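You operate a simulated robot arm through the tools that you are given. There is no shell and no other tool. Be economical: measure what you need, move in short steps, check, and stop when the job is done.

Carry out the task below with a simulated robot arm. There is one attempt and no reset: what you move stays moved.

JOB
Put the green packet back in the stand and clip it shut with the red clip.
Fine: sit the blue clip on the stand's rail; press both levers down till they lock.

Only the result counts: the job must be done as asked and must still hold three seconds after the hand-in. Knocking over, shifting, dropping, spilling or breaking anything else fails it.

ROBOT AND FRAMES
A 6-joint arm with a two-finger parallel gripper, fixed in place. Base frame: the origin is at the foot of the arm, x ahead of it, y to its left, z up; the work surface is at about z = 750. Lengths are in mm, angles in rad, forces in N, time in s.
With the tool pointing down near the work surface it reaches from about 180 to 640 mm from the base axis. Its first joint turns from -1.152 to 1.152 rad. Payload 2.7 kg.
Tool frame: the origin (TCP) lies between the finger pads and is the grasp point; the fingertips stand 23 mm ahead of it; z points along the fingers, y is the line along which they close. Largest opening 94 mm; finger width 38, thickness 10; the body of the gripper, 54 by 96 mm, starts 39 mm behind the TCP.
Orientation is that of the tool frame in the base frame, as a unit quaternion [w, x, y, z]. With the fingers straight down and closing along the base's y, the tool's x points along the base's -x, its y along +y and its z along -z.

CONTROLS
- The arm moves only by the tool servo_tool. Its argument "plan" is a list of rows, each a list of 6 numbers: the shift along the tool's x, y, z in units of 50 mm (1.0 is 50 mm), then the turn, a rotation vector about the tool's x, y, z in units of 6 degrees (1.0 is 6 degrees). In form: [[x, y, z, rx, ry, rz], ...]. A call has 1 to 20 rows; each row shifts and turns the commanded pose from where the row before left it, along the tool's axes as they then stand. "jaw" is the finger opening in mm, from 0 to 94, set as the call begins (left out, the last holds). A call with a number of a shift or a turn outside -1 to 1 is refused whole. Each row takes 0.2 s and may step no farther than 50 mm and 0.15 rad from the row before; otherwise, or with a gripper value out of range, the whole call is refused. Where a pose cannot be reached the arm comes as near as it can. A force on the tool above 40 N (or 10 N above the force at the start of the call, whichever is more), or a blocked arm, ends the call early, and 0.2 s more pass. The fingers move at their own pace (about 45 mm/s each) and stop on an object; they squeeze with about 26 N. The grip force told is the motor's: it shows also when the fingers shut on nothing. Time passes only in rows, and 0.2 s behind the last, so rows that do not move let the fingers close. The reply holds the time, the measured pose of the TCP, the force on the tool along the base axes, the opening and the grip force, in the units named above and with some noise, with the torque about the TCP (base axes, N m) and any sound that the robot's microphone picked up.
- Cameras (640 x 400 px; columns grow to the right, rows downward): "scene" is fixed at [92.5, -439.3, 1408.6]; the picture's right is [0.65, -0.76, 0.00], its down [-0.42, -0.36, -0.83] and it looks along [0.63, 0.54, -0.56] (base axes); focal length 343 px, centre (320, 200). "wrist" rides on the gripper at [87, 16, -74] in the tool frame; the picture's right is [-0.18, 0.98, 0.00], its down [-0.58, -0.11, -0.81] and it looks along [-0.79, -0.15, 0.59] (tool axes); focal length 243 px, centre (320, 200). There is no depth. A picture from a camera that has moved, and an enlarged one, comes with that camera's place and axes in the base frame and with its lens. The place of the scene camera against the robot may be out by one fixed shift of up to 12 mm in any direction.
- snapshot(camera): a new picture of that camera. No time passes.
- close_up(camera, box): a new picture of the part [left, top, right, bottom] of that camera's present view, enlarged. No time passes.
- sign_off(): hands the job in; it is judged then, once.

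Work in short steps. Places have to be worked out from the pictures, the camera data and where the tool is seen: move nearer, look again, correct. Check each grasp and each placing, and mend what went wrong. You have 120 turns and 64 pictures in all, those below and enlarged ones among them. Open the gripper and draw the arm clear of the work before you hand the job in, unless the task says otherwise; then end with one line.

The tools are called after "Call:" as a command line: name --pt "numbers of a row" for each row, then --argument value for the rest, lists and objects as JSON in quotes. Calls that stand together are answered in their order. servo_tool: Moves the arm, as the interface text tells. Its arguments: {"type":"object","properties":{"plan":{"type":"array","items":{"type":"array","items":{"type":"number"}}},"jaw":{"type":"number"}},"required":["plan"]} The other tools are called the same way: snapshot (camera) takes a picture; close_up (camera, box) takes an enlarged picture of a part of a camera's view; sign_off () hands the job in.

At the start:

```text
time_s: 0.0
position: [473.7, -32.5, 1120.9]
tool_rot: [0.0, 0.0, 1.0, -0.001]
force: [-0.5, -0.3, 0.2]
ft_torque: [-0.01, 0.01, -0.01]
finger_gap: 94.1
finger_force: 0.1
```

scene: 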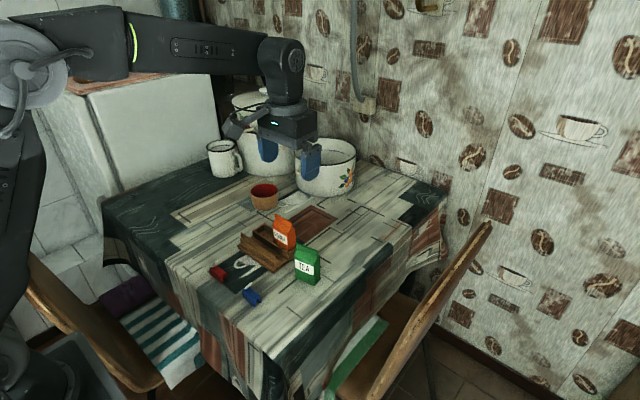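
wrist: 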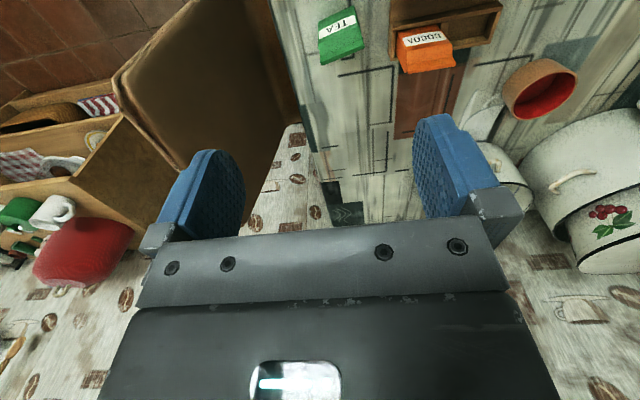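

I begin with enlarged views of the work area to identify the packet, stand and clips.

Call:
close_up --camera "scene" --box '[190, 200, 350, 320]'

Call:
close_up --camera "scene" --box '[230, 210, 330, 290]'

```text
3.33 times, centred on (270, 260) of scene
camera zoom: at [92.5, -439.3, 1408.6], right [0.65, -0.76, 0.0], down [-0.42, -0.36, -0.83], along [0.63, 0.54, -0.56], focal length 1143 px, centre (487, 0)
```

zoom: 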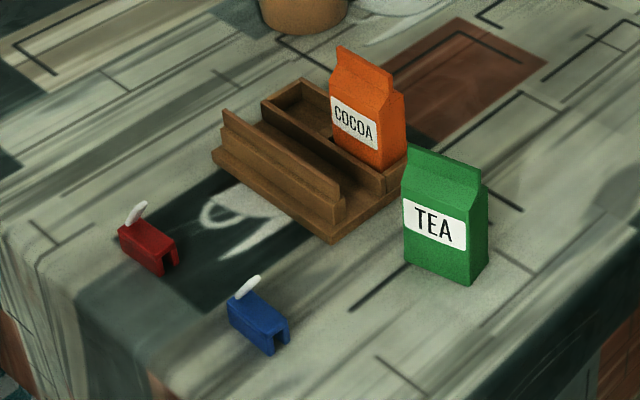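

```text
5.00 times, centred on (280, 250) of scene
camera zoom: at [92.5, -439.3, 1408.6], right [0.65, -0.76, 0.0], down [-0.42, -0.36, -0.83], along [0.63, 0.54, -0.56], focal length 1715 px, centre (520, -50)
```

zoom: 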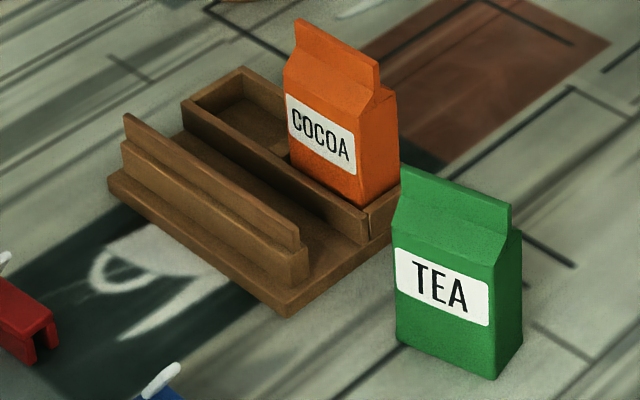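

The stand runs along base y, with its empty pocket on the +y side. The tea packet is near (540,-15) and the clips near (395,160) and (404,40). I'll move in closer and tilt the wrist so its camera looks down on them.

Call:
servo_tool --pt "0.4 0.5 0.4 0 0 0" --pt "0.4 0.5 0.6 0 0 0" --pt "0.3 0.5 0.6 0 0 0" --pt "0.3 0.5 0.6 0 0 0" --pt "0 0 0.2 0 1 0" --pt "0 0 0 0 1 0" --pt "0 0 0 0 1 0" --pt "0 0 0 0 1 0" --pt "0 0 0 0 1 0" --pt "0 0 0 0 1 0" --pt "0 0 0 0 0 0"

Call:
snapshot --camera "wrist"

```text
time_s: 2.4
position: [404.8, 66.7, 1000.5]
tool_rot: [-0.31, 0.001, 0.951, 0.0]
force: [-0.7, -0.2, 0.4]
ft_torque: [0.0, -0.01, 0.03]
finger_gap: 94.0
finger_force: 0.1
```

```text
59 pictures are left
camera wrist: at [377.1, 82.0, 1111.3], right [0.15, 0.98, -0.11], down [0.94, -0.11, 0.31], along [0.29, -0.15, -0.94], focal length 243 px, centre (320, 200)
```

wrist: 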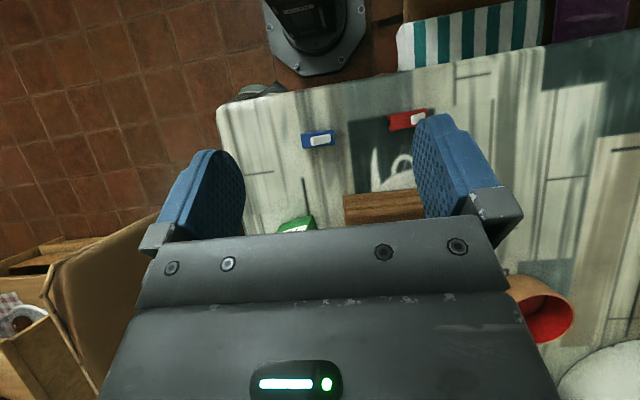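

The clips and the stand's front edge are in view, so I'll enlarge that region.

Call:
close_up --camera "wrist" --box '[280, 90, 440, 190]'

```text
4.00 times, centred on (360, 140) of wrist
camera zoom: at [377.1, 82.0, 1111.3], right [0.15, 0.98, -0.11], down [0.94, -0.11, 0.31], along [0.29, -0.15, -0.94], focal length 970 px, centre (160, 440)
```

zoom: 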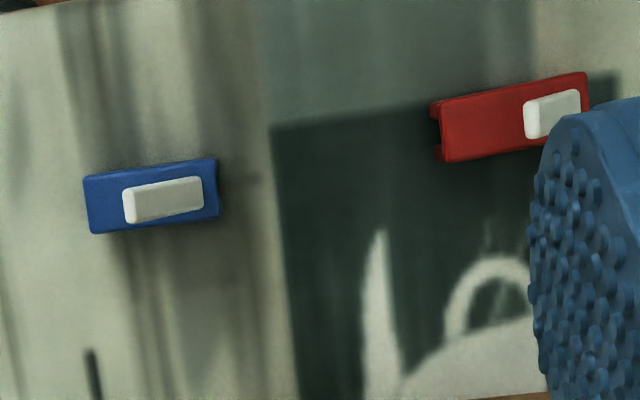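

I'll enlarge the clips and the stand in the scene view for detail.

Call:
close_up --camera "scene" --box '[200, 255, 272, 310]'

Call:
close_up --camera "scene" --box '[232, 210, 304, 264]'

```text
7.27 times, centred on (236, 282) of scene
camera zoom: at [92.6, -439.3, 1408.6], right [0.65, -0.76, 0.0], down [-0.42, -0.36, -0.83], along [0.63, 0.54, -0.56], focal length 2494 px, centre (931, -400)
```

zoom: 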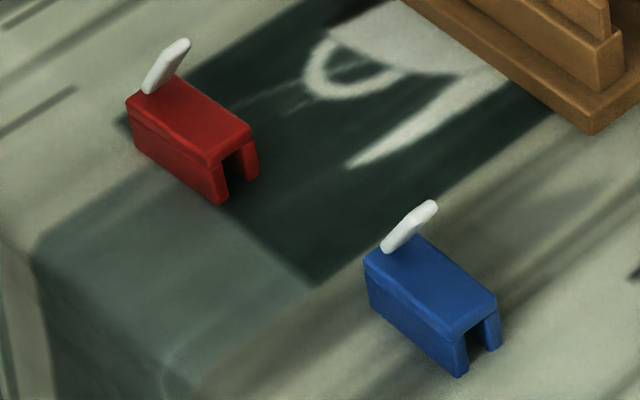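

```text
7.41 times, centred on (268, 237) of scene
camera zoom: at [92.6, -439.3, 1408.6], right [0.65, -0.76, 0.0], down [-0.42, -0.36, -0.83], along [0.63, 0.54, -0.56], focal length 2540 px, centre (705, -74)
```

zoom: 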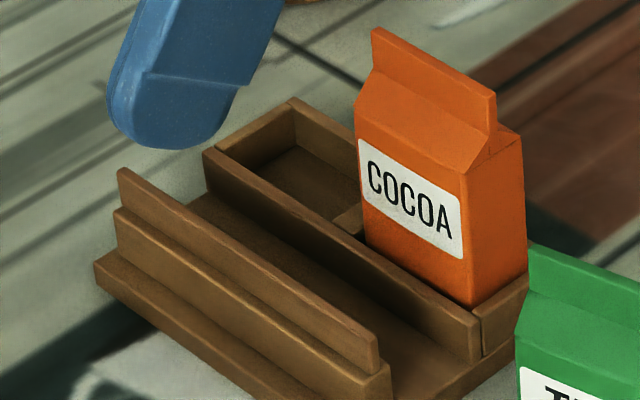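

Both methods agree with a scene-camera offset of about +9 mm in x and +2 mm in y. Next I undo the tilt and turn the tool 90° so the fingers close along base x and the camera looks along -y, then view the stand and packet.

Call:
servo_tool --pt "0 0 0 0 -1 0" --pt "0 0 0 0 -1 0" --pt "0 0 0 0 -1 0" --pt "0 0 0 0 -1 0" --pt "0 0 0 0 -1 0" --pt "0 0 0 0 -1 0"

Call:
servo_tool --pt "0 0 0 0 0 1" --pt "0 0 0 0 0 1" --pt "0 0 0 0 0 1" --pt "0 0 0 0 0 1" --pt "0 0 0 0 0 1" --pt "0 0 0 0 0 1" --pt "0 0 0 0 0 1" --pt "0 0 0 0 0 1" --pt "0 0 0 0 0 1" --pt "0 0 0 0 0 1" --pt "0 0 0 0 0 1" --pt "0 0 0 0 0 1" --pt "0 0 0 0 0 1" --pt "0 0 0 0 0 1" --pt "0 0 0 0 0 1" --pt "0.7 0.6 0 0 0 0" --pt "0.8 0.6 0 0 0 0" --pt "0.8 0.6 0 0 0 0" --pt "0.8 0.5 0 0 0 0" --pt "0 0 0 0 0 0"

Call:
snapshot --camera "wrist"

```text
time_s: 3.8
position: [404.0, 66.2, 1000.3]
tool_rot: [0.0, 0.0, 1.0, 0.0]
force: [-0.5, 0.1, -0.7]
ft_torque: [-0.06, -0.03, 0.01]
finger_gap: 94.1
finger_force: 0.0
```

```text
time_s: 8.0
position: [522.7, 220.8, 1003.2]
tool_rot: [0.0, 0.707, 0.707, 0.0]
force: [0.0, 0.4, 0.3]
ft_torque: [-0.02, -0.01, 0.03]
finger_gap: 94.2
finger_force: 0.0
```

```text
55 pictures are left
camera wrist: at [538.4, 306.9, 1076.6], right [0.98, -0.18, 0.0], down [-0.11, -0.58, 0.81], along [-0.15, -0.79, -0.59], focal length 243 px, centre (320, 200)
```

wrist: 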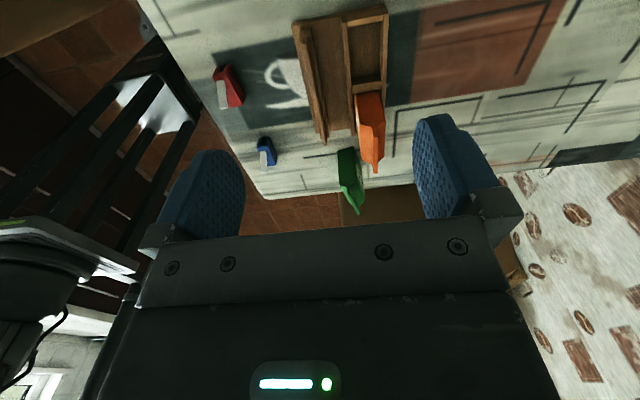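

Call:
close_up --camera "wrist" --box '[280, 0, 400, 75]'

Call:
close_up --camera "wrist" --box '[290, 80, 450, 220]'

```text
5.33 times, centred on (340, 38) of wrist
camera zoom: at [538.4, 306.9, 1076.6], right [0.98, -0.18, 0.0], down [-0.11, -0.58, 0.81], along [-0.15, -0.79, -0.59], focal length 1294 px, centre (213, 1067)
```

zoom: 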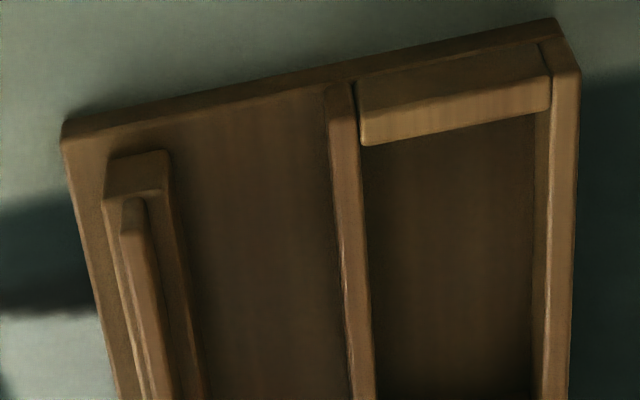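

```text
2.86 times, centred on (370, 150) of wrist
camera zoom: at [538.4, 306.9, 1076.6], right [0.98, -0.18, 0.0], down [-0.11, -0.58, 0.81], along [-0.15, -0.79, -0.59], focal length 693 px, centre (177, 343)
```

zoom: 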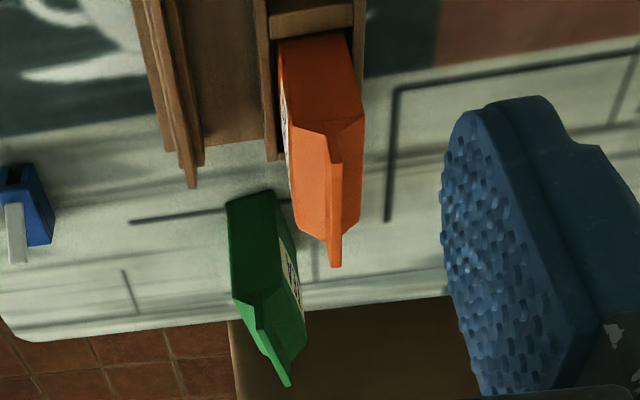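

Pocket interior works out at about x 549–585, y 139–206, with its centre near (567,173). The packet centre is near (531,-15), turned about 15° counter-clockwise. I'll hover over the packet, align with it and look again.

Call:
servo_tool --pt "-0.9 0 0 0 0 0" --pt "-1 0 0 0 0 0" --pt "-1 0 0 0 0 0" --pt "-0.9 0.16 0 0 0 0" --pt "-0.9 0 0 0 0 0" --pt "0 0 0.5 0 0 -0.8" --pt "0 0 0.5 0 0 -0.8" --pt "0 0 0.5 0 0 -0.9" --pt "0 0 0 0 0 0"

Call:
snapshot --camera "wrist"

Call:
close_up --camera "scene" --box '[250, 150, 370, 300]'

```text
time_s: 10.0
position: [526.5, -15.0, 925.7]
tool_rot: [0.0, 0.608, 0.794, 0.0]
force: [-0.7, 0.4, -0.7]
ft_torque: [0.0, 0.0, 0.01]
finger_gap: 94.1
finger_force: 0.1
```

```text
52 pictures are left
camera wrist: at [520.2, 72.7, 999.5], right [1.0, 0.08, 0.0], down [0.05, -0.59, 0.81], along [0.06, -0.8, -0.59], focal length 243 px, centre (320, 200)
```

wrist: 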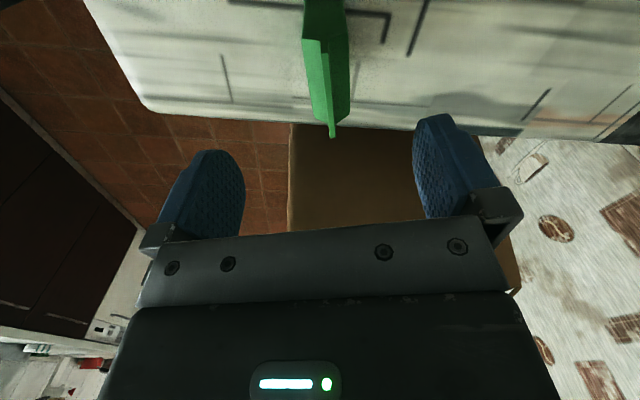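

```text
2.67 times, centred on (310, 225) of scene
camera zoom: at [92.5, -439.3, 1408.6], right [0.65, -0.76, 0.0], down [-0.42, -0.36, -0.83], along [0.63, 0.54, -0.56], focal length 914 px, centre (347, 133)
```

zoom: 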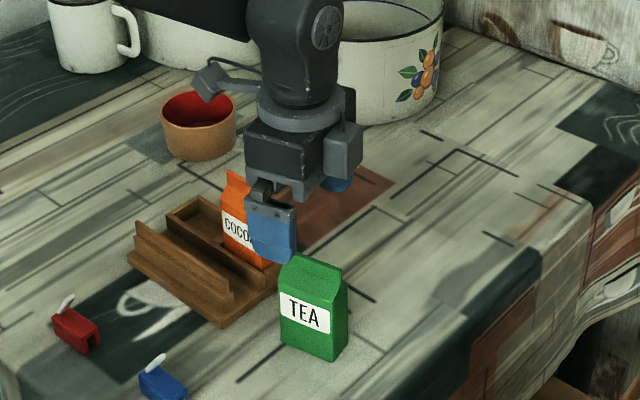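

Call:
close_up --camera "wrist" --box '[270, 0, 390, 150]'

```text
2.67 times, centred on (330, 75) of wrist
camera zoom: at [520.2, 72.7, 999.5], right [1.0, 0.08, 0.0], down [0.05, -0.59, 0.81], along [0.06, -0.8, -0.59], focal length 647 px, centre (293, 533)
```

zoom: 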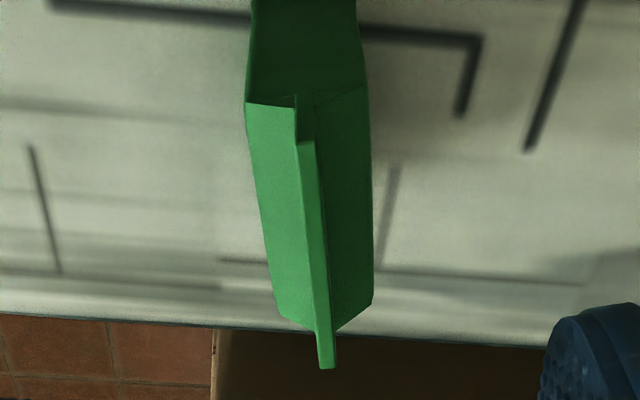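

The packet's fin runs from about (527,15) to (538,-41) and tops out near z 859, at an angle of roughly 12–15°. I correct by 6 mm and descend to TCP z≈826, leaving the jaws open.

Call:
servo_tool --pt "0.01 0.126 0 0 0 0.3" --pt "0 0 0.7 0 0 0" --pt "0 0 0.6 0 0 0" --pt "0 0 0.4 0 0 0" --pt "0 0 0.25 0 0 0" --pt "0 0 0 0 0 0"

Call:
close_up --camera "scene" --box '[250, 200, 350, 300]'

Call:
snapshot --camera "wrist"

```text
time_s: 11.4
position: [533.1, -13.6, 827.4]
tool_rot: [0.0, 0.622, 0.783, 0.0]
force: [-0.2, -0.4, -1.1]
ft_torque: [-0.01, -0.01, -0.03]
finger_gap: 94.1
finger_force: 0.1
```

```text
4.00 times, centred on (300, 250) of scene
camera zoom: at [92.6, -439.3, 1408.6], right [0.65, -0.76, 0.0], down [-0.42, -0.36, -0.83], along [0.63, 0.54, -0.56], focal length 1372 px, centre (400, 0)
```

zoom: 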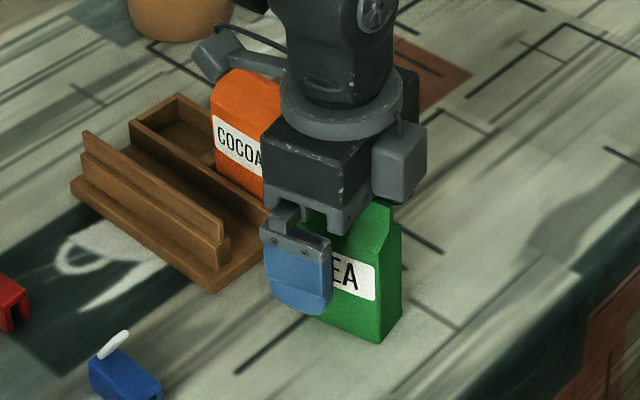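

```text
48 pictures are left
camera wrist: at [528.6, 74.0, 901.9], right [1.0, 0.04, 0.0], down [0.03, -0.59, 0.81], along [0.04, -0.81, -0.59], focal length 243 px, centre (320, 200)
```

wrist: 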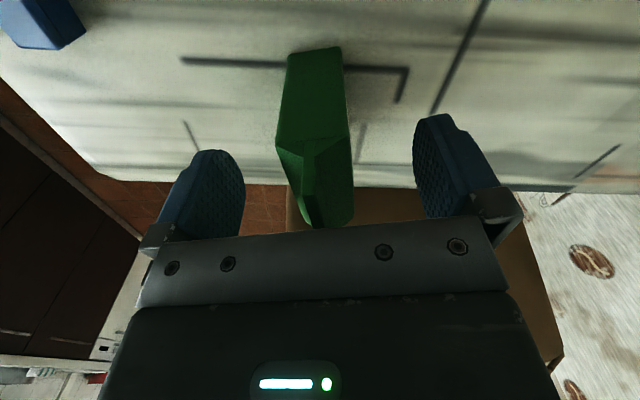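

The packet sits centred between the fingers with its shoulder near z≈829, so the pads will bear on the flat body. I close the jaws.

Call:
servo_tool --pt "0 0 0 0 0 0" --pt "0 0 0 0 0 0" --pt "0 0 0 0 0 0" --pt "0 0 0 0 0 0" --pt "0 0 0 0 0 0" --pt "0 0 0 0 0 0" --jaw 10

Call:
snapshot --camera "wrist"

```text
time_s: 12.8
position: [533.4, -14.1, 828.2]
tool_rot: [0.0, 0.621, 0.784, 0.0]
force: [0.9, 0.2, 0.9]
ft_torque: [-0.03, -0.05, 0.0]
finger_gap: 32.9
finger_force: 25.9
```

```text
47 pictures are left
camera wrist: at [528.5, 74.1, 902.1], right [1.0, 0.04, 0.0], down [0.03, -0.59, 0.81], along [0.04, -0.81, -0.59], focal length 243 px, centre (320, 200)
```

wrist: 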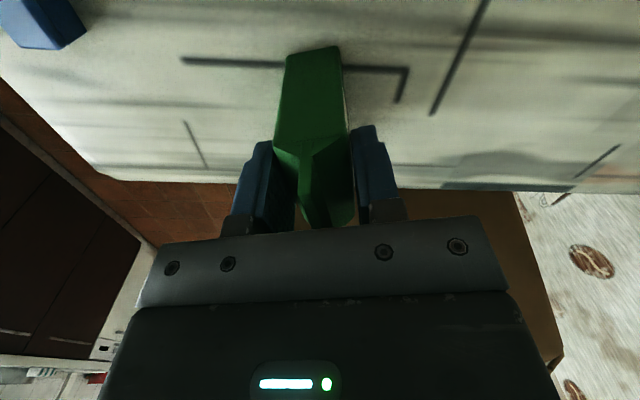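

It grips at 32.9 mm, so the packet is 33 mm deep. I lift 150 mm straight up.

Call:
servo_tool --pt "0 0 -0.2 0 0 0" --pt "0 0 -0.5 0 0 0" --pt "0 0 -0.8 0 0 0" --pt "0 0 -0.8 0 0 0" --pt "0 0 -0.7 0 0 0" --pt "0 0 0 0 0 0.8" --pt "0 0 0 0 0 0.8" --pt "0 0 0 0 0 0.6" --pt "0 0 0 0 0 0"

Call:
snapshot --camera "wrist"

```text
time_s: 14.8
position: [533.2, -10.7, 977.6]
tool_rot: [0.0, 0.708, 0.707, 0.0]
force: [-0.6, 0.0, 0.0]
ft_torque: [-0.01, -0.01, -0.01]
finger_gap: 32.9
finger_force: 26.3
```

```text
46 pictures are left
camera wrist: at [548.4, 76.0, 1051.6], right [0.98, -0.19, 0.0], down [-0.11, -0.58, 0.81], along [-0.15, -0.79, -0.59], focal length 243 px, centre (320, 200)
```

wrist: 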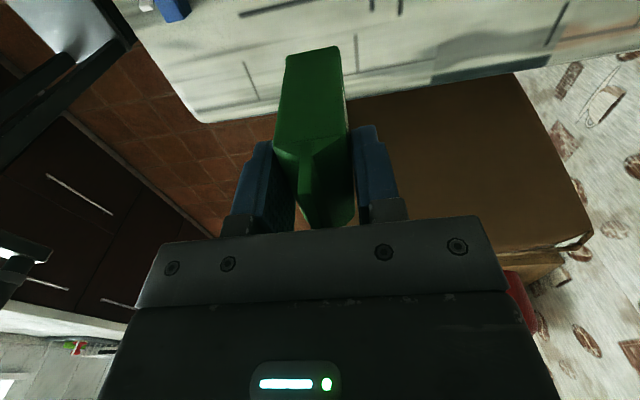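

The packet is held firmly and centred. I move over the empty pocket and look.

Call:
servo_tool --pt "0.7 0.1 0 0 0 0" --pt "0.8 0.2 0 0 0 0" --pt "0.8 0.2 0 0 0 0" --pt "0.8 0.18 0 0 0 0" --pt "0.57 0 0 0 0 0" --pt "0 0 0.5 0 0 0" --pt "0 0 0 0 0 0"

Call:
close_up --camera "wrist" --box '[220, 0, 420, 125]'

Call:
close_up --camera "scene" --box '[220, 150, 320, 270]'

```text
time_s: 16.4
position: [566.7, 171.4, 952.7]
tool_rot: [0.0, 0.708, 0.707, 0.0]
force: [0.1, 0.2, -1.0]
ft_torque: [-0.03, -0.02, 0.01]
finger_gap: 32.9
finger_force: 25.9
```

```text
3.20 times, centred on (320, 62) of wrist
camera zoom: at [582.5, 258.2, 1027.7], right [0.98, -0.18, 0.0], down [-0.11, -0.58, 0.81], along [-0.15, -0.79, -0.59], focal length 776 px, centre (320, 640)
```

zoom: 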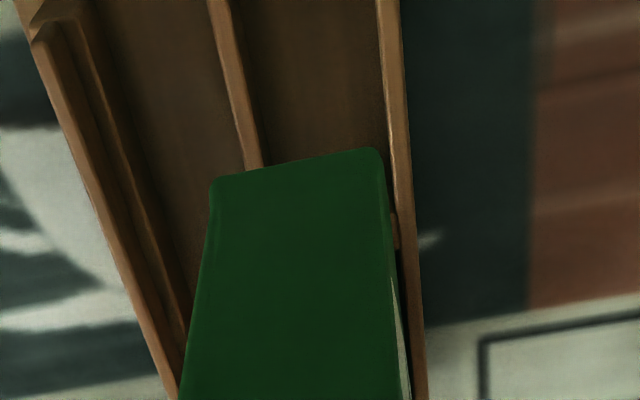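

```text
3.33 times, centred on (270, 210) of scene
camera zoom: at [92.6, -439.3, 1408.6], right [0.65, -0.76, 0.0], down [-0.42, -0.36, -0.83], along [0.63, 0.54, -0.56], focal length 1143 px, centre (487, 167)
```

zoom: 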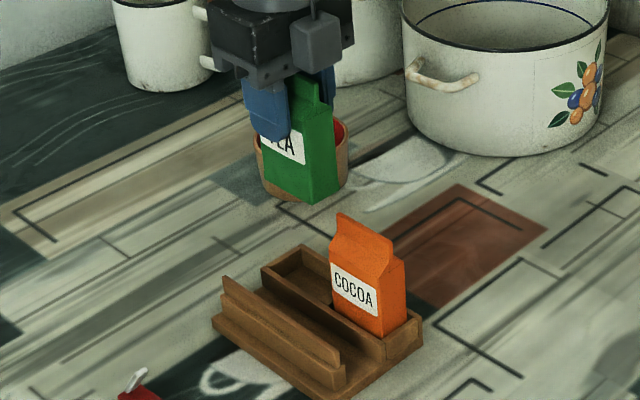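

Pocket centre refines to about (566,173), with a slight clockwise skew of about 1°. The packet bottom is centred under the TCP. I correct, lower to just above the walls and check.

Call:
servo_tool --pt "0.03 -0.01 0.5 0 0 0.17" --pt "0 0 0.6 0 0 0" --pt "0 0 0.5 0 0 0" --pt "0 0 0.1 0 0 0" --pt "0 0 0 0 0 0"

Call:
close_up --camera "wrist" --box '[220, 0, 420, 125]'

Call:
close_up --camera "scene" --box '[230, 170, 320, 270]'

```text
time_s: 17.6
position: [567.0, 174.0, 869.4]
tool_rot: [-0.001, 0.713, 0.701, 0.0]
force: [0.3, 0.1, -2.2]
ft_torque: [0.01, -0.01, -0.04]
finger_gap: 32.7
finger_force: 26.3
```

```text
3.20 times, centred on (320, 62) of wrist
camera zoom: at [583.6, 259.7, 943.0], right [0.98, -0.2, 0.0], down [-0.12, -0.58, 0.81], along [-0.16, -0.79, -0.59], focal length 776 px, centre (320, 640)
```

zoom: 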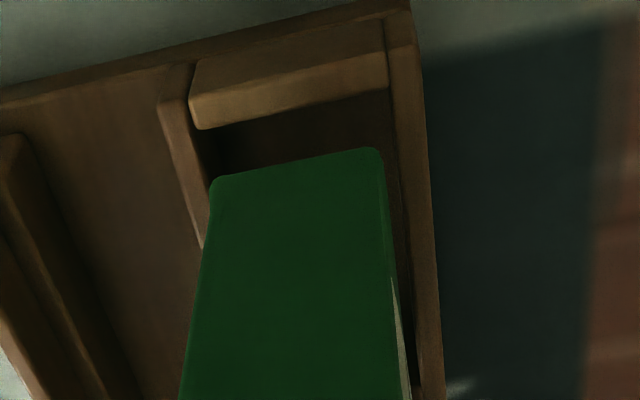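

```text
4.00 times, centred on (275, 220) of scene
camera zoom: at [92.6, -439.3, 1408.6], right [0.65, -0.76, 0.0], down [-0.42, -0.36, -0.83], along [0.63, 0.54, -0.56], focal length 1372 px, centre (500, 120)
```

zoom: 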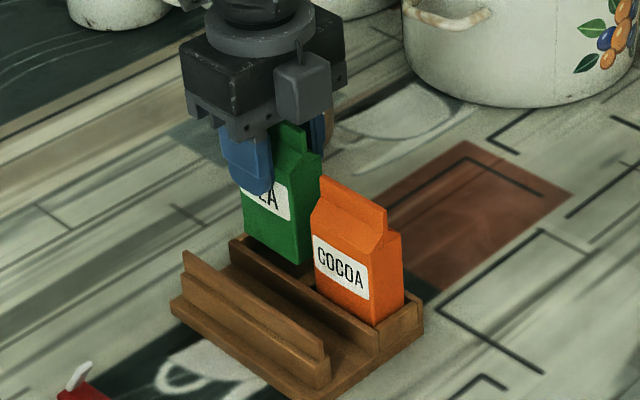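

The packet bottom spans x≈551–583.5 and the pocket x≈548–585, with about 4 mm clearance in y. I lower gently into the pocket.

Call:
servo_tool --pt "0 -0.015 0.1 0 0 0" --pt "0 0 0.1 0 0 0" --pt "0 0 0.1 0 0 0" --pt "0 0 0.1 0 0 0" --pt "0 0 0.1 0 0 0" --pt "0 0 0.08 0 0 0" --pt "0 0 0 0 0 0"

Call:
close_up --camera "scene" --box '[230, 170, 320, 270]'

```text
time_s: 18.8
position: [568.2, 174.3, 848.8]
tool_rot: [0.002, 0.714, 0.7, 0.003]
force: [-5.2, 0.7, 6.3]
ft_torque: [-0.26, 0.48, -0.02]
finger_gap: 32.6
finger_force: 26.2
stopped in row 6: the force on the tool passed its limit at 44 N (the readings are from after the stop); the commanded pose is now the measured one
```

```text
4.00 times, centred on (275, 220) of scene
camera zoom: at [92.3, -439.3, 1408.6], right [0.65, -0.76, 0.0], down [-0.42, -0.36, -0.83], along [0.63, 0.54, -0.56], focal length 1372 px, centre (500, 120)
```

zoom: 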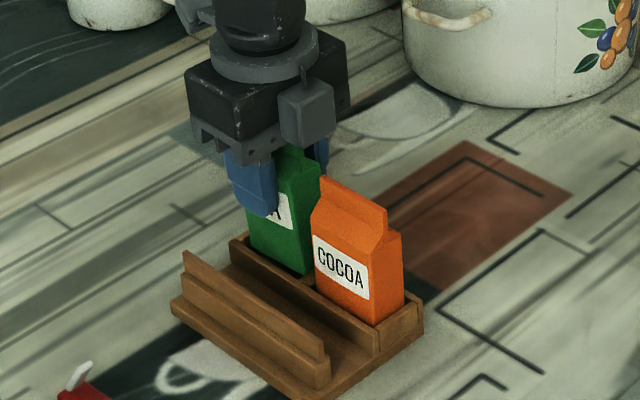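

The descent stopped at z 848.8 on contact with a wall top. I back off a few mm and look at which edge is catching.

Call:
servo_tool --pt "0 0 -0.16 0 0 0" --pt "0 0 0 0 0 0"

Call:
close_up --camera "wrist" --box '[220, 0, 420, 125]'

Call:
close_up --camera "scene" --box '[245, 200, 305, 245]'

```text
time_s: 19.4
position: [569.6, 174.2, 855.5]
tool_rot: [0.004, 0.713, 0.701, 0.006]
force: [-0.6, -0.2, -1.5]
ft_torque: [0.01, 0.03, 0.02]
finger_gap: 32.8
finger_force: 25.6
```

```text
3.20 times, centred on (320, 62) of wrist
camera zoom: at [585.5, 259.9, 930.4], right [0.98, -0.2, 0.01], down [-0.13, -0.58, 0.8], along [-0.16, -0.79, -0.6], focal length 776 px, centre (320, 640)
```

zoom: 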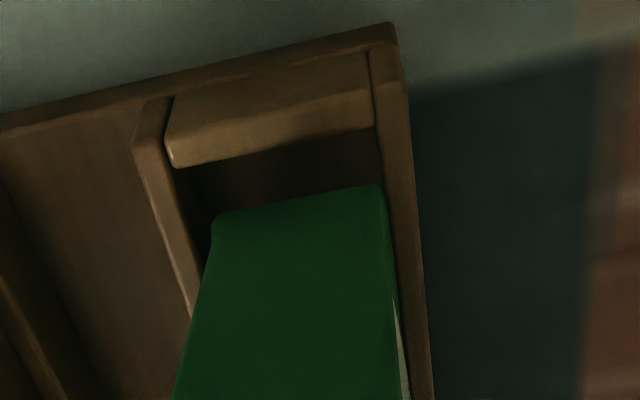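

```text
8.89 times, centred on (275, 222) of scene
camera zoom: at [92.6, -439.3, 1408.6], right [0.65, -0.76, 0.0], down [-0.42, -0.36, -0.83], along [0.63, 0.54, -0.56], focal length 3048 px, centre (720, 0)
```

zoom: 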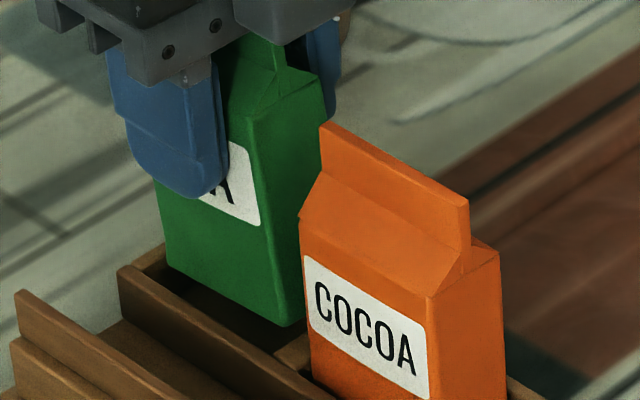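

The packet tilted slightly, with its -y side pushed up, and slid up a few mm in the grip, so it caught the divider. The tool is also left about 0.8° off after the stop. I raise, re-level both, and shift about 3 mm in +y and back in x.

Call:
servo_tool --pt "0 0 -0.15 0 0 0" --pt "0.056 -0.056 0 0.136 0.25 0" --pt "0 0 0 0 0 0" --pt "0 0 0 0 0 0"

Call:
close_up --camera "wrist" --box '[220, 0, 420, 125]'

Call:
close_up --camera "scene" --box '[245, 200, 305, 245]'

```text
time_s: 20.4
position: [566.0, 175.8, 864.6]
tool_rot: [-0.012, 0.713, 0.701, 0.009]
force: [0.2, -0.4, -1.8]
ft_torque: [-0.01, 0.01, 0.02]
finger_gap: 32.7
finger_force: 25.7
```

```text
3.20 times, centred on (320, 62) of wrist
camera zoom: at [583.1, 260.1, 939.7], right [0.98, -0.2, -0.01], down [-0.12, -0.6, 0.79], along [-0.17, -0.77, -0.61], focal length 776 px, centre (320, 640)
```

zoom: 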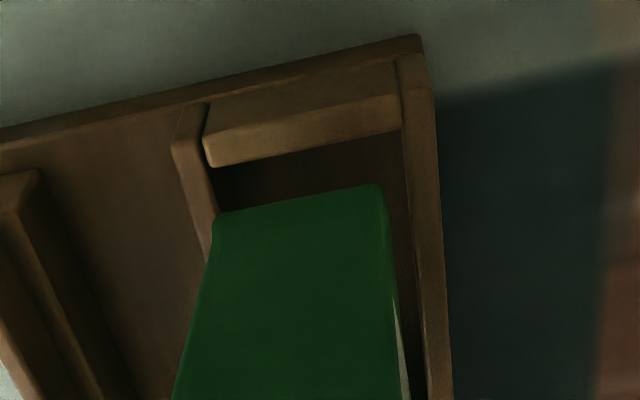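

```text
8.89 times, centred on (275, 222) of scene
camera zoom: at [92.6, -439.3, 1408.6], right [0.65, -0.76, 0.0], down [-0.42, -0.36, -0.83], along [0.63, 0.54, -0.56], focal length 3048 px, centre (720, 0)
```

zoom: 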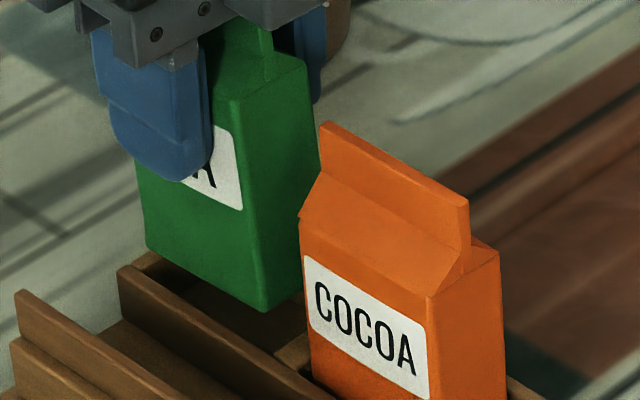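

The packet is level and parallel with the end wall, and needs about +1.9 mm in x and +1.5 mm in y. I apply this and descend 18 mm in small rows.

Call:
servo_tool --pt "0.03 0.038 0 0 0 0" --pt "0 0 0.08 0 0 0" --pt "0 0 0.08 0 0 0" --pt "0 0 0.08 0 0 0" --pt "0 0 0.06 0 0 0" --pt "0 0 0.06 0 0 0" --pt "0 0 0 0 0 0"

```text
time_s: 22.0
position: [569.3, 178.2, 851.3]
tool_rot: [-0.011, 0.713, 0.701, 0.012]
force: [-5.0, -7.4, 32.6]
ft_torque: [0.36, 0.42, 0.2]
finger_gap: 32.8
finger_force: 25.2
```

Contact again: 32 N, and the torque puts it at the +y edge (about +28 mm), so this time it caught the end wall. I look while it is in place.

Call:
close_up --camera "wrist" --box '[240, 10, 400, 110]'

Call:
close_up --camera "scene" --box '[245, 200, 305, 245]'

```text
4.00 times, centred on (320, 60) of wrist
camera zoom: at [585.8, 262.0, 927.1], right [0.98, -0.2, 0.0], down [-0.12, -0.6, 0.79], along [-0.16, -0.77, -0.62], focal length 970 px, centre (320, 760)
```

zoom: 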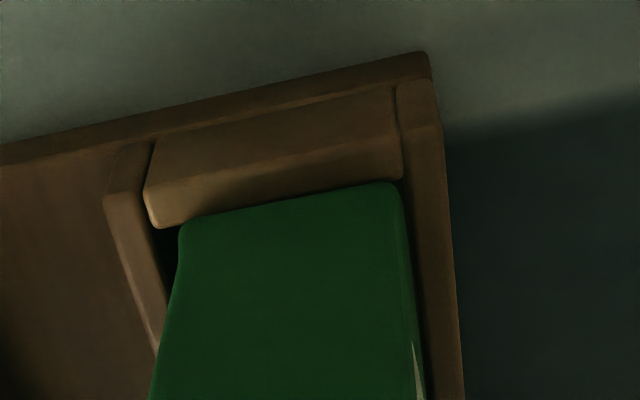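

```text
8.89 times, centred on (275, 222) of scene
camera zoom: at [91.8, -439.7, 1408.5], right [0.65, -0.76, 0.0], down [-0.42, -0.36, -0.83], along [0.63, 0.54, -0.56], focal length 3048 px, centre (720, 0)
```

zoom: 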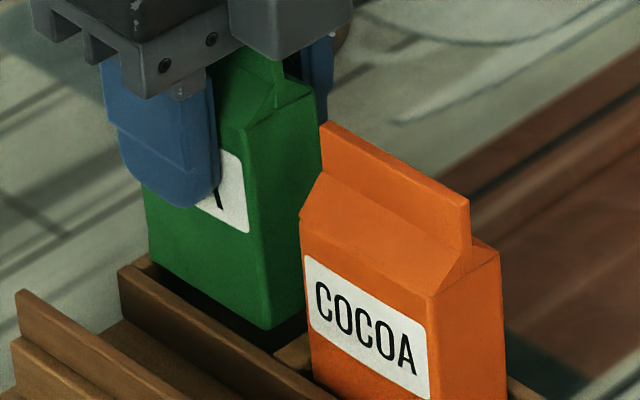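

It is resting right on the inner edge of the end wall, tight to the back and about 4 mm clear at the front. I raise about 5 mm, shift -3 mm in y and -1.5 mm in x, turn slightly, and look just above the rim.

Call:
servo_tool --pt "0 0 -0.12 0 0 0" --pt "-0.06 -0.03 0 0 0 -0.06" --pt "0 0 0 0 0 0"

Call:
close_up --camera "wrist" --box '[240, 10, 400, 110]'

Call:
close_up --camera "scene" --box '[245, 200, 305, 245]'

```text
time_s: 22.8
position: [563.6, 175.2, 850.5]
tool_rot: [-0.014, 0.71, 0.704, 0.006]
force: [1.1, -0.6, -1.8]
ft_torque: [0.02, 0.03, 0.0]
finger_gap: 32.7
finger_force: 26.0
```

```text
4.00 times, centred on (320, 60) of wrist
camera zoom: at [582.0, 258.9, 926.6], right [0.98, -0.19, -0.01], down [-0.11, -0.6, 0.79], along [-0.16, -0.77, -0.61], focal length 970 px, centre (320, 760)
```

zoom: 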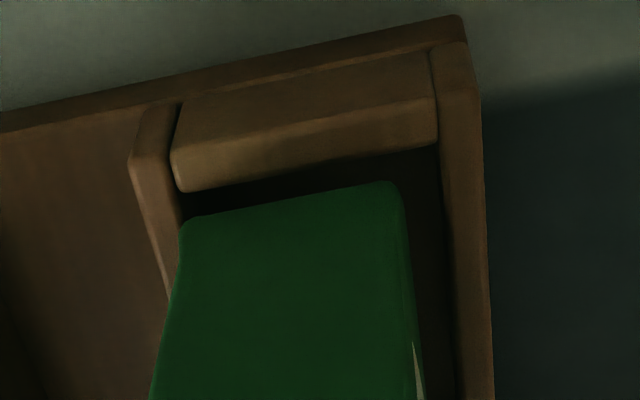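

```text
8.89 times, centred on (275, 222) of scene
camera zoom: at [92.6, -439.3, 1408.6], right [0.65, -0.76, 0.0], down [-0.42, -0.36, -0.83], along [0.63, 0.54, -0.56], focal length 3048 px, centre (720, 0)
```

zoom: 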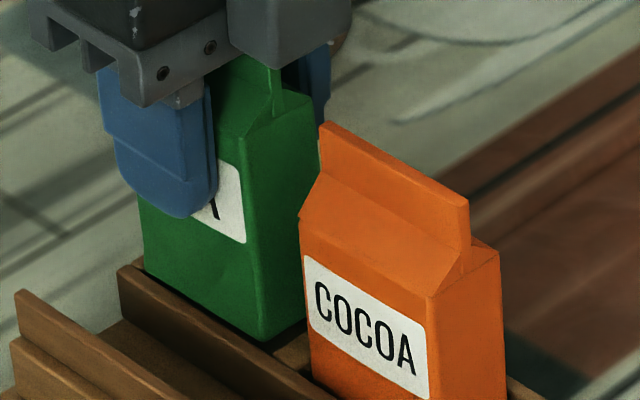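

No contact force now. About 4 mm clear at the end wall, touching at the front and about 5 mm clear at the back, so I shift +2.6 mm in x and -0.7 mm in y, then lower 6 mm.

Call:
servo_tool --pt "-0.015 0.052 0 0 0 0" --pt "0 0 0 0 0 0" --pt "0 0 0.04 0 0 0" --pt "0 0 0.04 0 0 0" --pt "0 0 0.04 0 0 0" --pt "0 0 0 0 0 0"

Call:
close_up --camera "wrist" --box '[240, 10, 400, 110]'

```text
time_s: 24.2
position: [568.7, 174.1, 846.2]
tool_rot: [-0.012, 0.71, 0.704, 0.009]
force: [-0.3, 0.2, -0.8]
ft_torque: [0.0, 0.0, -0.01]
finger_gap: 32.8
finger_force: 26.1
```

```text
4.00 times, centred on (320, 60) of wrist
camera zoom: at [585.7, 258.5, 921.7], right [0.98, -0.19, -0.01], down [-0.11, -0.6, 0.79], along [-0.16, -0.77, -0.61], focal length 970 px, centre (320, 760)
```

zoom: 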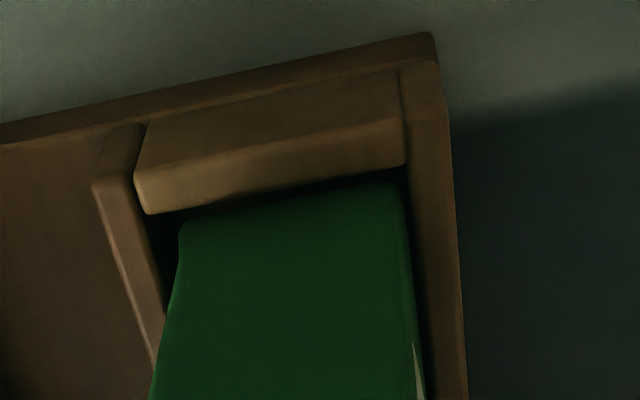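

Still no contact at z 846, with the packet bottom at about rim level or just inside. I shift -1.3 mm in x and continue down.

Call:
servo_tool --pt "0 -0.026 0 0 0 0" --pt "0 0 0.04 0 0 0" --pt "0 0 0.04 0 0 0" --pt "0 0 0.04 0 0 0" --pt "0 0 0 0 0 0"

Call:
close_up --camera "wrist" --box '[240, 10, 400, 110]'

```text
time_s: 25.4
position: [567.7, 175.4, 839.4]
tool_rot: [-0.013, 0.71, 0.704, 0.009]
force: [0.1, 0.2, -1.5]
ft_torque: [0.01, 0.0, -0.02]
finger_gap: 32.9
finger_force: 25.5
```

```text
4.00 times, centred on (320, 60) of wrist
camera zoom: at [584.1, 259.4, 916.0], right [0.98, -0.19, -0.01], down [-0.11, -0.6, 0.79], along [-0.16, -0.77, -0.61], focal length 970 px, centre (320, 760)
```

zoom: 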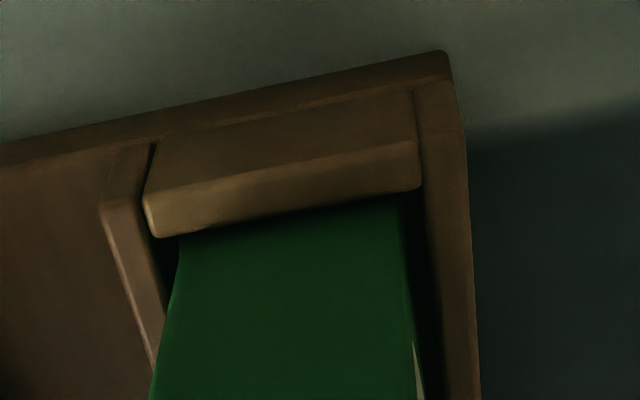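

The bottom edge is now hidden behind the end wall, so the packet is inside the pocket. I continue down to the floor.

Call:
servo_tool --pt "0 0 0.05 0 0 0" --pt "0 0 0.05 0 0 0" --pt "0 0 0.05 0 0 0" --pt "0 0 0.05 0 0 0" --pt "0 0 0 0 0 0"

```text
time_s: 26.6
position: [567.5, 175.6, 829.0]
tool_rot: [-0.012, 0.711, 0.703, 0.01]
force: [-2.7, 0.8, 3.8]
ft_torque: [0.18, 0.03, 0.06]
finger_gap: 32.8
finger_force: 25.9
```

The first upward force at z 829 matches the expected floor. I press 2 mm more to seat it.

Call:
servo_tool --pt "0 0 0.02 0 0 0" --pt "0 0 0.02 0 0 0" --pt "0 0 0 0 0 0"

Call:
close_up --camera "scene" --box '[235, 190, 315, 250]'

```text
time_s: 27.4
position: [568.0, 176.4, 829.5]
tool_rot: [-0.01, 0.71, 0.704, 0.011]
force: [-9.2, -6.6, 28.4]
ft_torque: [0.44, 0.42, 0.18]
finger_gap: 33.0
finger_force: 25.3
```

```text
6.67 times, centred on (275, 220) of scene
camera zoom: at [91.8, -439.7, 1408.5], right [0.65, -0.76, 0.0], down [-0.42, -0.36, -0.83], along [0.63, 0.54, -0.56], focal length 2286 px, centre (620, 67)
```

zoom: 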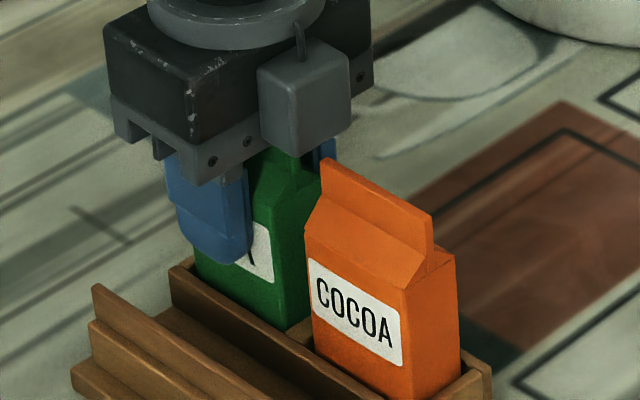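

It is seated with firm floor contact. I ease off the pressure, open, and withdraw upward.

Call:
servo_tool --pt "0 0 -0.04 0 0 0" --pt "0 0 0 0 0 0"

Call:
servo_tool --pt "0 0 0 0 0 0" --pt "0 0 0 0 0 0" --pt "0 0 0 0 0 0" --pt "0 0 -0.3 0 0 0" --pt "0 0 -0.7 0 0 0" --pt "0 0 -1 0 0 0" --pt "0 0 -0.7 0 -0.25 0" --pt "0 0 0 0 0 0" --jaw 70

Call:
close_up --camera "scene" --box '[225, 180, 315, 270]'

Call:
snapshot --camera "wrist"

```text
time_s: 28.0
position: [567.9, 176.3, 830.3]
tool_rot: [-0.012, 0.712, 0.702, 0.011]
force: [6.1, -1.6, 14.4]
ft_torque: [0.35, -0.45, -0.17]
finger_gap: 32.9
finger_force: 25.6
```

```text
time_s: 29.8
position: [569.4, 170.0, 964.9]
tool_rot: [-0.003, 0.711, 0.703, -0.002]
force: [0.5, 0.2, -0.4]
ft_torque: [0.0, -0.01, 0.02]
finger_gap: 70.2
finger_force: 0.0
```

```text
4.44 times, centred on (270, 225) of scene
camera zoom: at [92.5, -439.3, 1408.6], right [0.65, -0.76, 0.0], down [-0.42, -0.36, -0.83], along [0.63, 0.54, -0.56], focal length 1524 px, centre (542, 89)
```

zoom: 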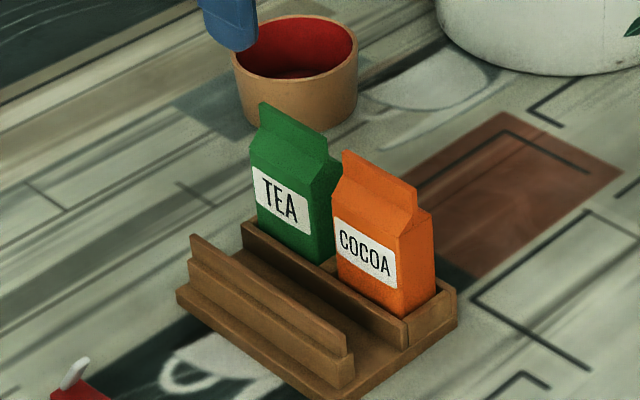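

```text
28 pictures are left
camera wrist: at [586.3, 256.0, 1039.0], right [0.98, -0.2, -0.01], down [-0.11, -0.58, 0.81], along [-0.16, -0.79, -0.59], focal length 243 px, centre (320, 200)
```

wrist: 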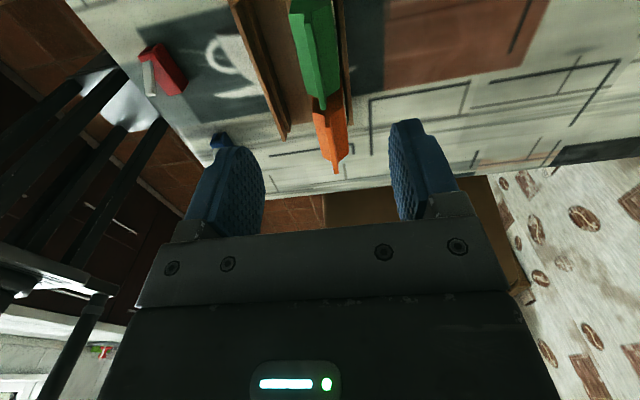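

The tea packet stands in its pocket. I take one enlarged wrist view to locate its fin and the rail.

Call:
close_up --camera "wrist" --box '[220, 0, 380, 120]'

```text
3.33 times, centred on (300, 60) of wrist
camera zoom: at [586.3, 256.0, 1039.0], right [0.98, -0.2, -0.01], down [-0.11, -0.58, 0.81], along [-0.16, -0.79, -0.59], focal length 809 px, centre (387, 667)
```

zoom: 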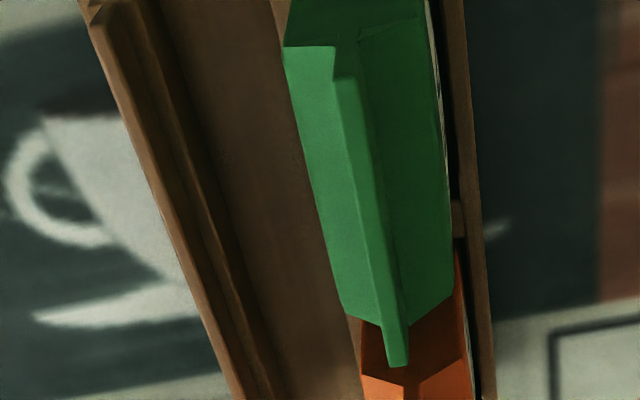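

The tea fin runs from about (567,203) to (566,143), with its top near z≈863, so it is 60 mm wide. Next I hover over the red clip at about (386,159) and look.

Call:
servo_tool --pt "0 -0.7 0 0 0 -0.1" --pt "0 -0.8 0 0 0 0" --pt "0 -0.8 0 0 0 0" --pt "0 -0.8 0 0 0 0" --pt "-0.2 -0.55 0 0 0 0" --pt "0 0 0.7 0 0 0" --pt "0 0 0.7 0 0 0" --pt "0 0 0 0 0 0" --pt "0 0 0 0 0 0"

Call:
close_up --camera "wrist" --box '[240, 0, 400, 120]'

```text
time_s: 31.8
position: [384.4, 160.8, 896.2]
tool_rot: [-0.003, 0.707, 0.707, 0.0]
force: [-0.1, -0.3, -1.0]
ft_torque: [-0.01, -0.01, 0.0]
finger_gap: 70.0
finger_force: 0.1
```

```text
3.33 times, centred on (320, 60) of wrist
camera zoom: at [400.6, 247.3, 969.5], right [0.98, -0.18, -0.01], down [-0.1, -0.58, 0.81], along [-0.15, -0.79, -0.59], focal length 809 px, centre (320, 667)
```

zoom: 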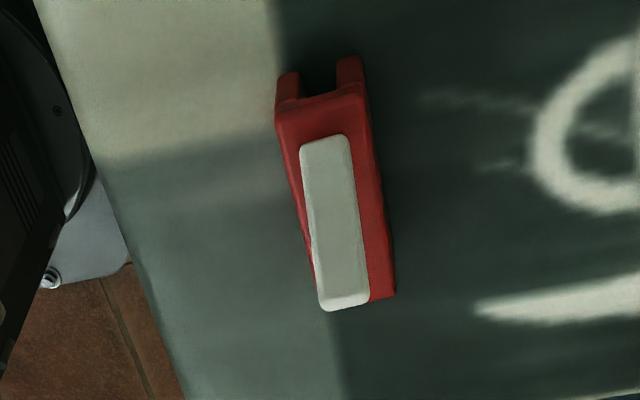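

The red clip's centre is at (387.5,158.5), it lies along y, and its lever hinges at the +y end. I descend so the fingertips reach about z 758 and check.

Call:
servo_tool --pt "-0.046 0.062 0.4 0 0 0" --pt "0 0 0.7 0 0 0" --pt "0 0 0.6 0 0 0" --pt "0 0 0.4 0 0 0" --pt "0 0 0.2 0 0 0" --pt "0 0 0 0 0 0" --jaw 50

Call:
close_up --camera "wrist" --box '[200, 60, 440, 210]'

```text
time_s: 33.2
position: [388.2, 160.9, 779.7]
tool_rot: [-0.003, 0.707, 0.707, -0.001]
force: [-0.2, 0.6, 1.2]
ft_torque: [-0.01, 0.01, -0.02]
finger_gap: 50.1
finger_force: 0.2
```

```text
2.67 times, centred on (320, 135) of wrist
camera zoom: at [404.0, 246.9, 854.3], right [0.98, -0.18, -0.01], down [-0.1, -0.58, 0.81], along [-0.15, -0.79, -0.59], focal length 647 px, centre (320, 373)
```

zoom: 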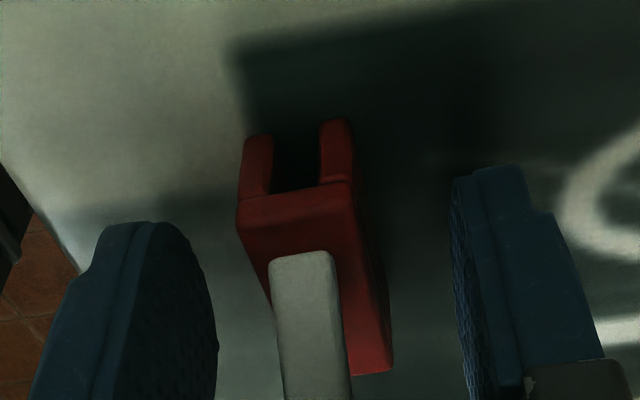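

The clip is between the pads and the lever is clear. I close on it.

Call:
servo_tool --pt "0 0 0 0 0 0" --pt "0 0 0 0 0 0" --pt "0 0 0 0 0 0" --pt "0 0 0 0 0 0" --pt "0 0 0 0 0 0" --jaw 5

Call:
servo_tool --pt "0 0 -0.2 0 0 0" --pt "0 0 -0.6 0 0 0" --pt "0 0 -1 0 0 0" --pt "0 0 -1 0 0 0" --pt "0 0 -0.8 0 0 0" --pt "0 0 0 0 0 0"

Call:
close_up --camera "wrist" --box '[220, 80, 420, 205]'

```text
time_s: 34.4
position: [388.4, 160.3, 780.8]
tool_rot: [-0.003, 0.707, 0.707, -0.001]
force: [0.0, -0.2, 0.4]
ft_torque: [0.04, 0.02, 0.02]
finger_gap: 19.1
finger_force: 25.7
```

```text
time_s: 35.8
position: [388.5, 156.9, 959.8]
tool_rot: [-0.003, 0.707, 0.708, -0.001]
force: [0.1, -1.0, 0.4]
ft_torque: [0.01, 0.03, -0.05]
finger_gap: 19.0
finger_force: 26.4
```

```text
3.20 times, centred on (320, 142) of wrist
camera zoom: at [405.2, 244.0, 1034.5], right [0.98, -0.18, -0.01], down [-0.1, -0.58, 0.81], along [-0.15, -0.79, -0.59], focal length 776 px, centre (320, 384)
```

zoom: 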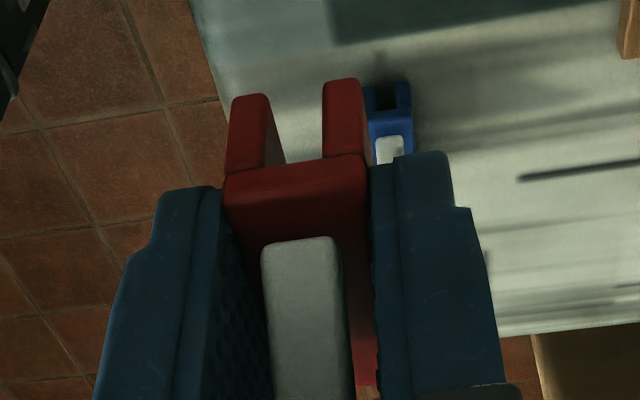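

The red clip is held square at 19 mm. I carry it over the tea fin at hover height and check the alignment of slot to fin.

Call:
servo_tool --pt "0.1 0.7 0 0 0 0.15" --pt "0.1 0.8 0 0 0 0" --pt "0.1 0.8 0 0 0 0" --pt "0.06 0.8 0 0 0 0" --pt "0 0.46 0 0 0 0" --pt "0 0 0.5 0 0 0" --pt "0 0 0.3 0 0 0" --pt "0 0 0 0 0 0" --pt "0 0 0 0 0 0"

Call:
close_up --camera "wrist" --box '[240, 60, 400, 160]'

```text
time_s: 37.8
position: [567.1, 177.5, 922.2]
tool_rot: [-0.003, 0.713, 0.701, -0.001]
force: [-0.6, -0.1, 0.2]
ft_torque: [0.02, -0.02, -0.01]
finger_gap: 19.0
finger_force: 25.9
```

```text
4.00 times, centred on (320, 110) of wrist
camera zoom: at [584.2, 263.6, 996.3], right [0.98, -0.2, -0.01], down [-0.11, -0.58, 0.81], along [-0.16, -0.79, -0.59], focal length 970 px, centre (320, 560)
```

zoom: 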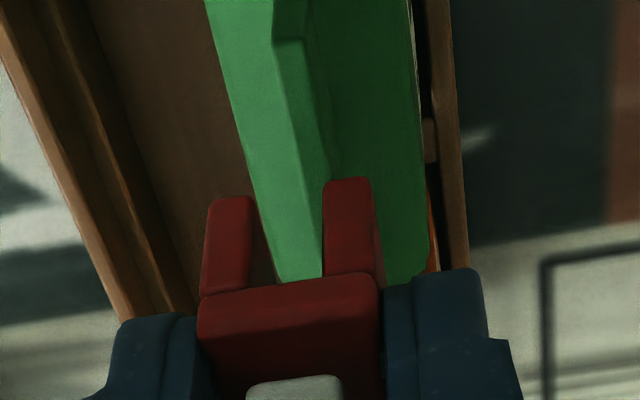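

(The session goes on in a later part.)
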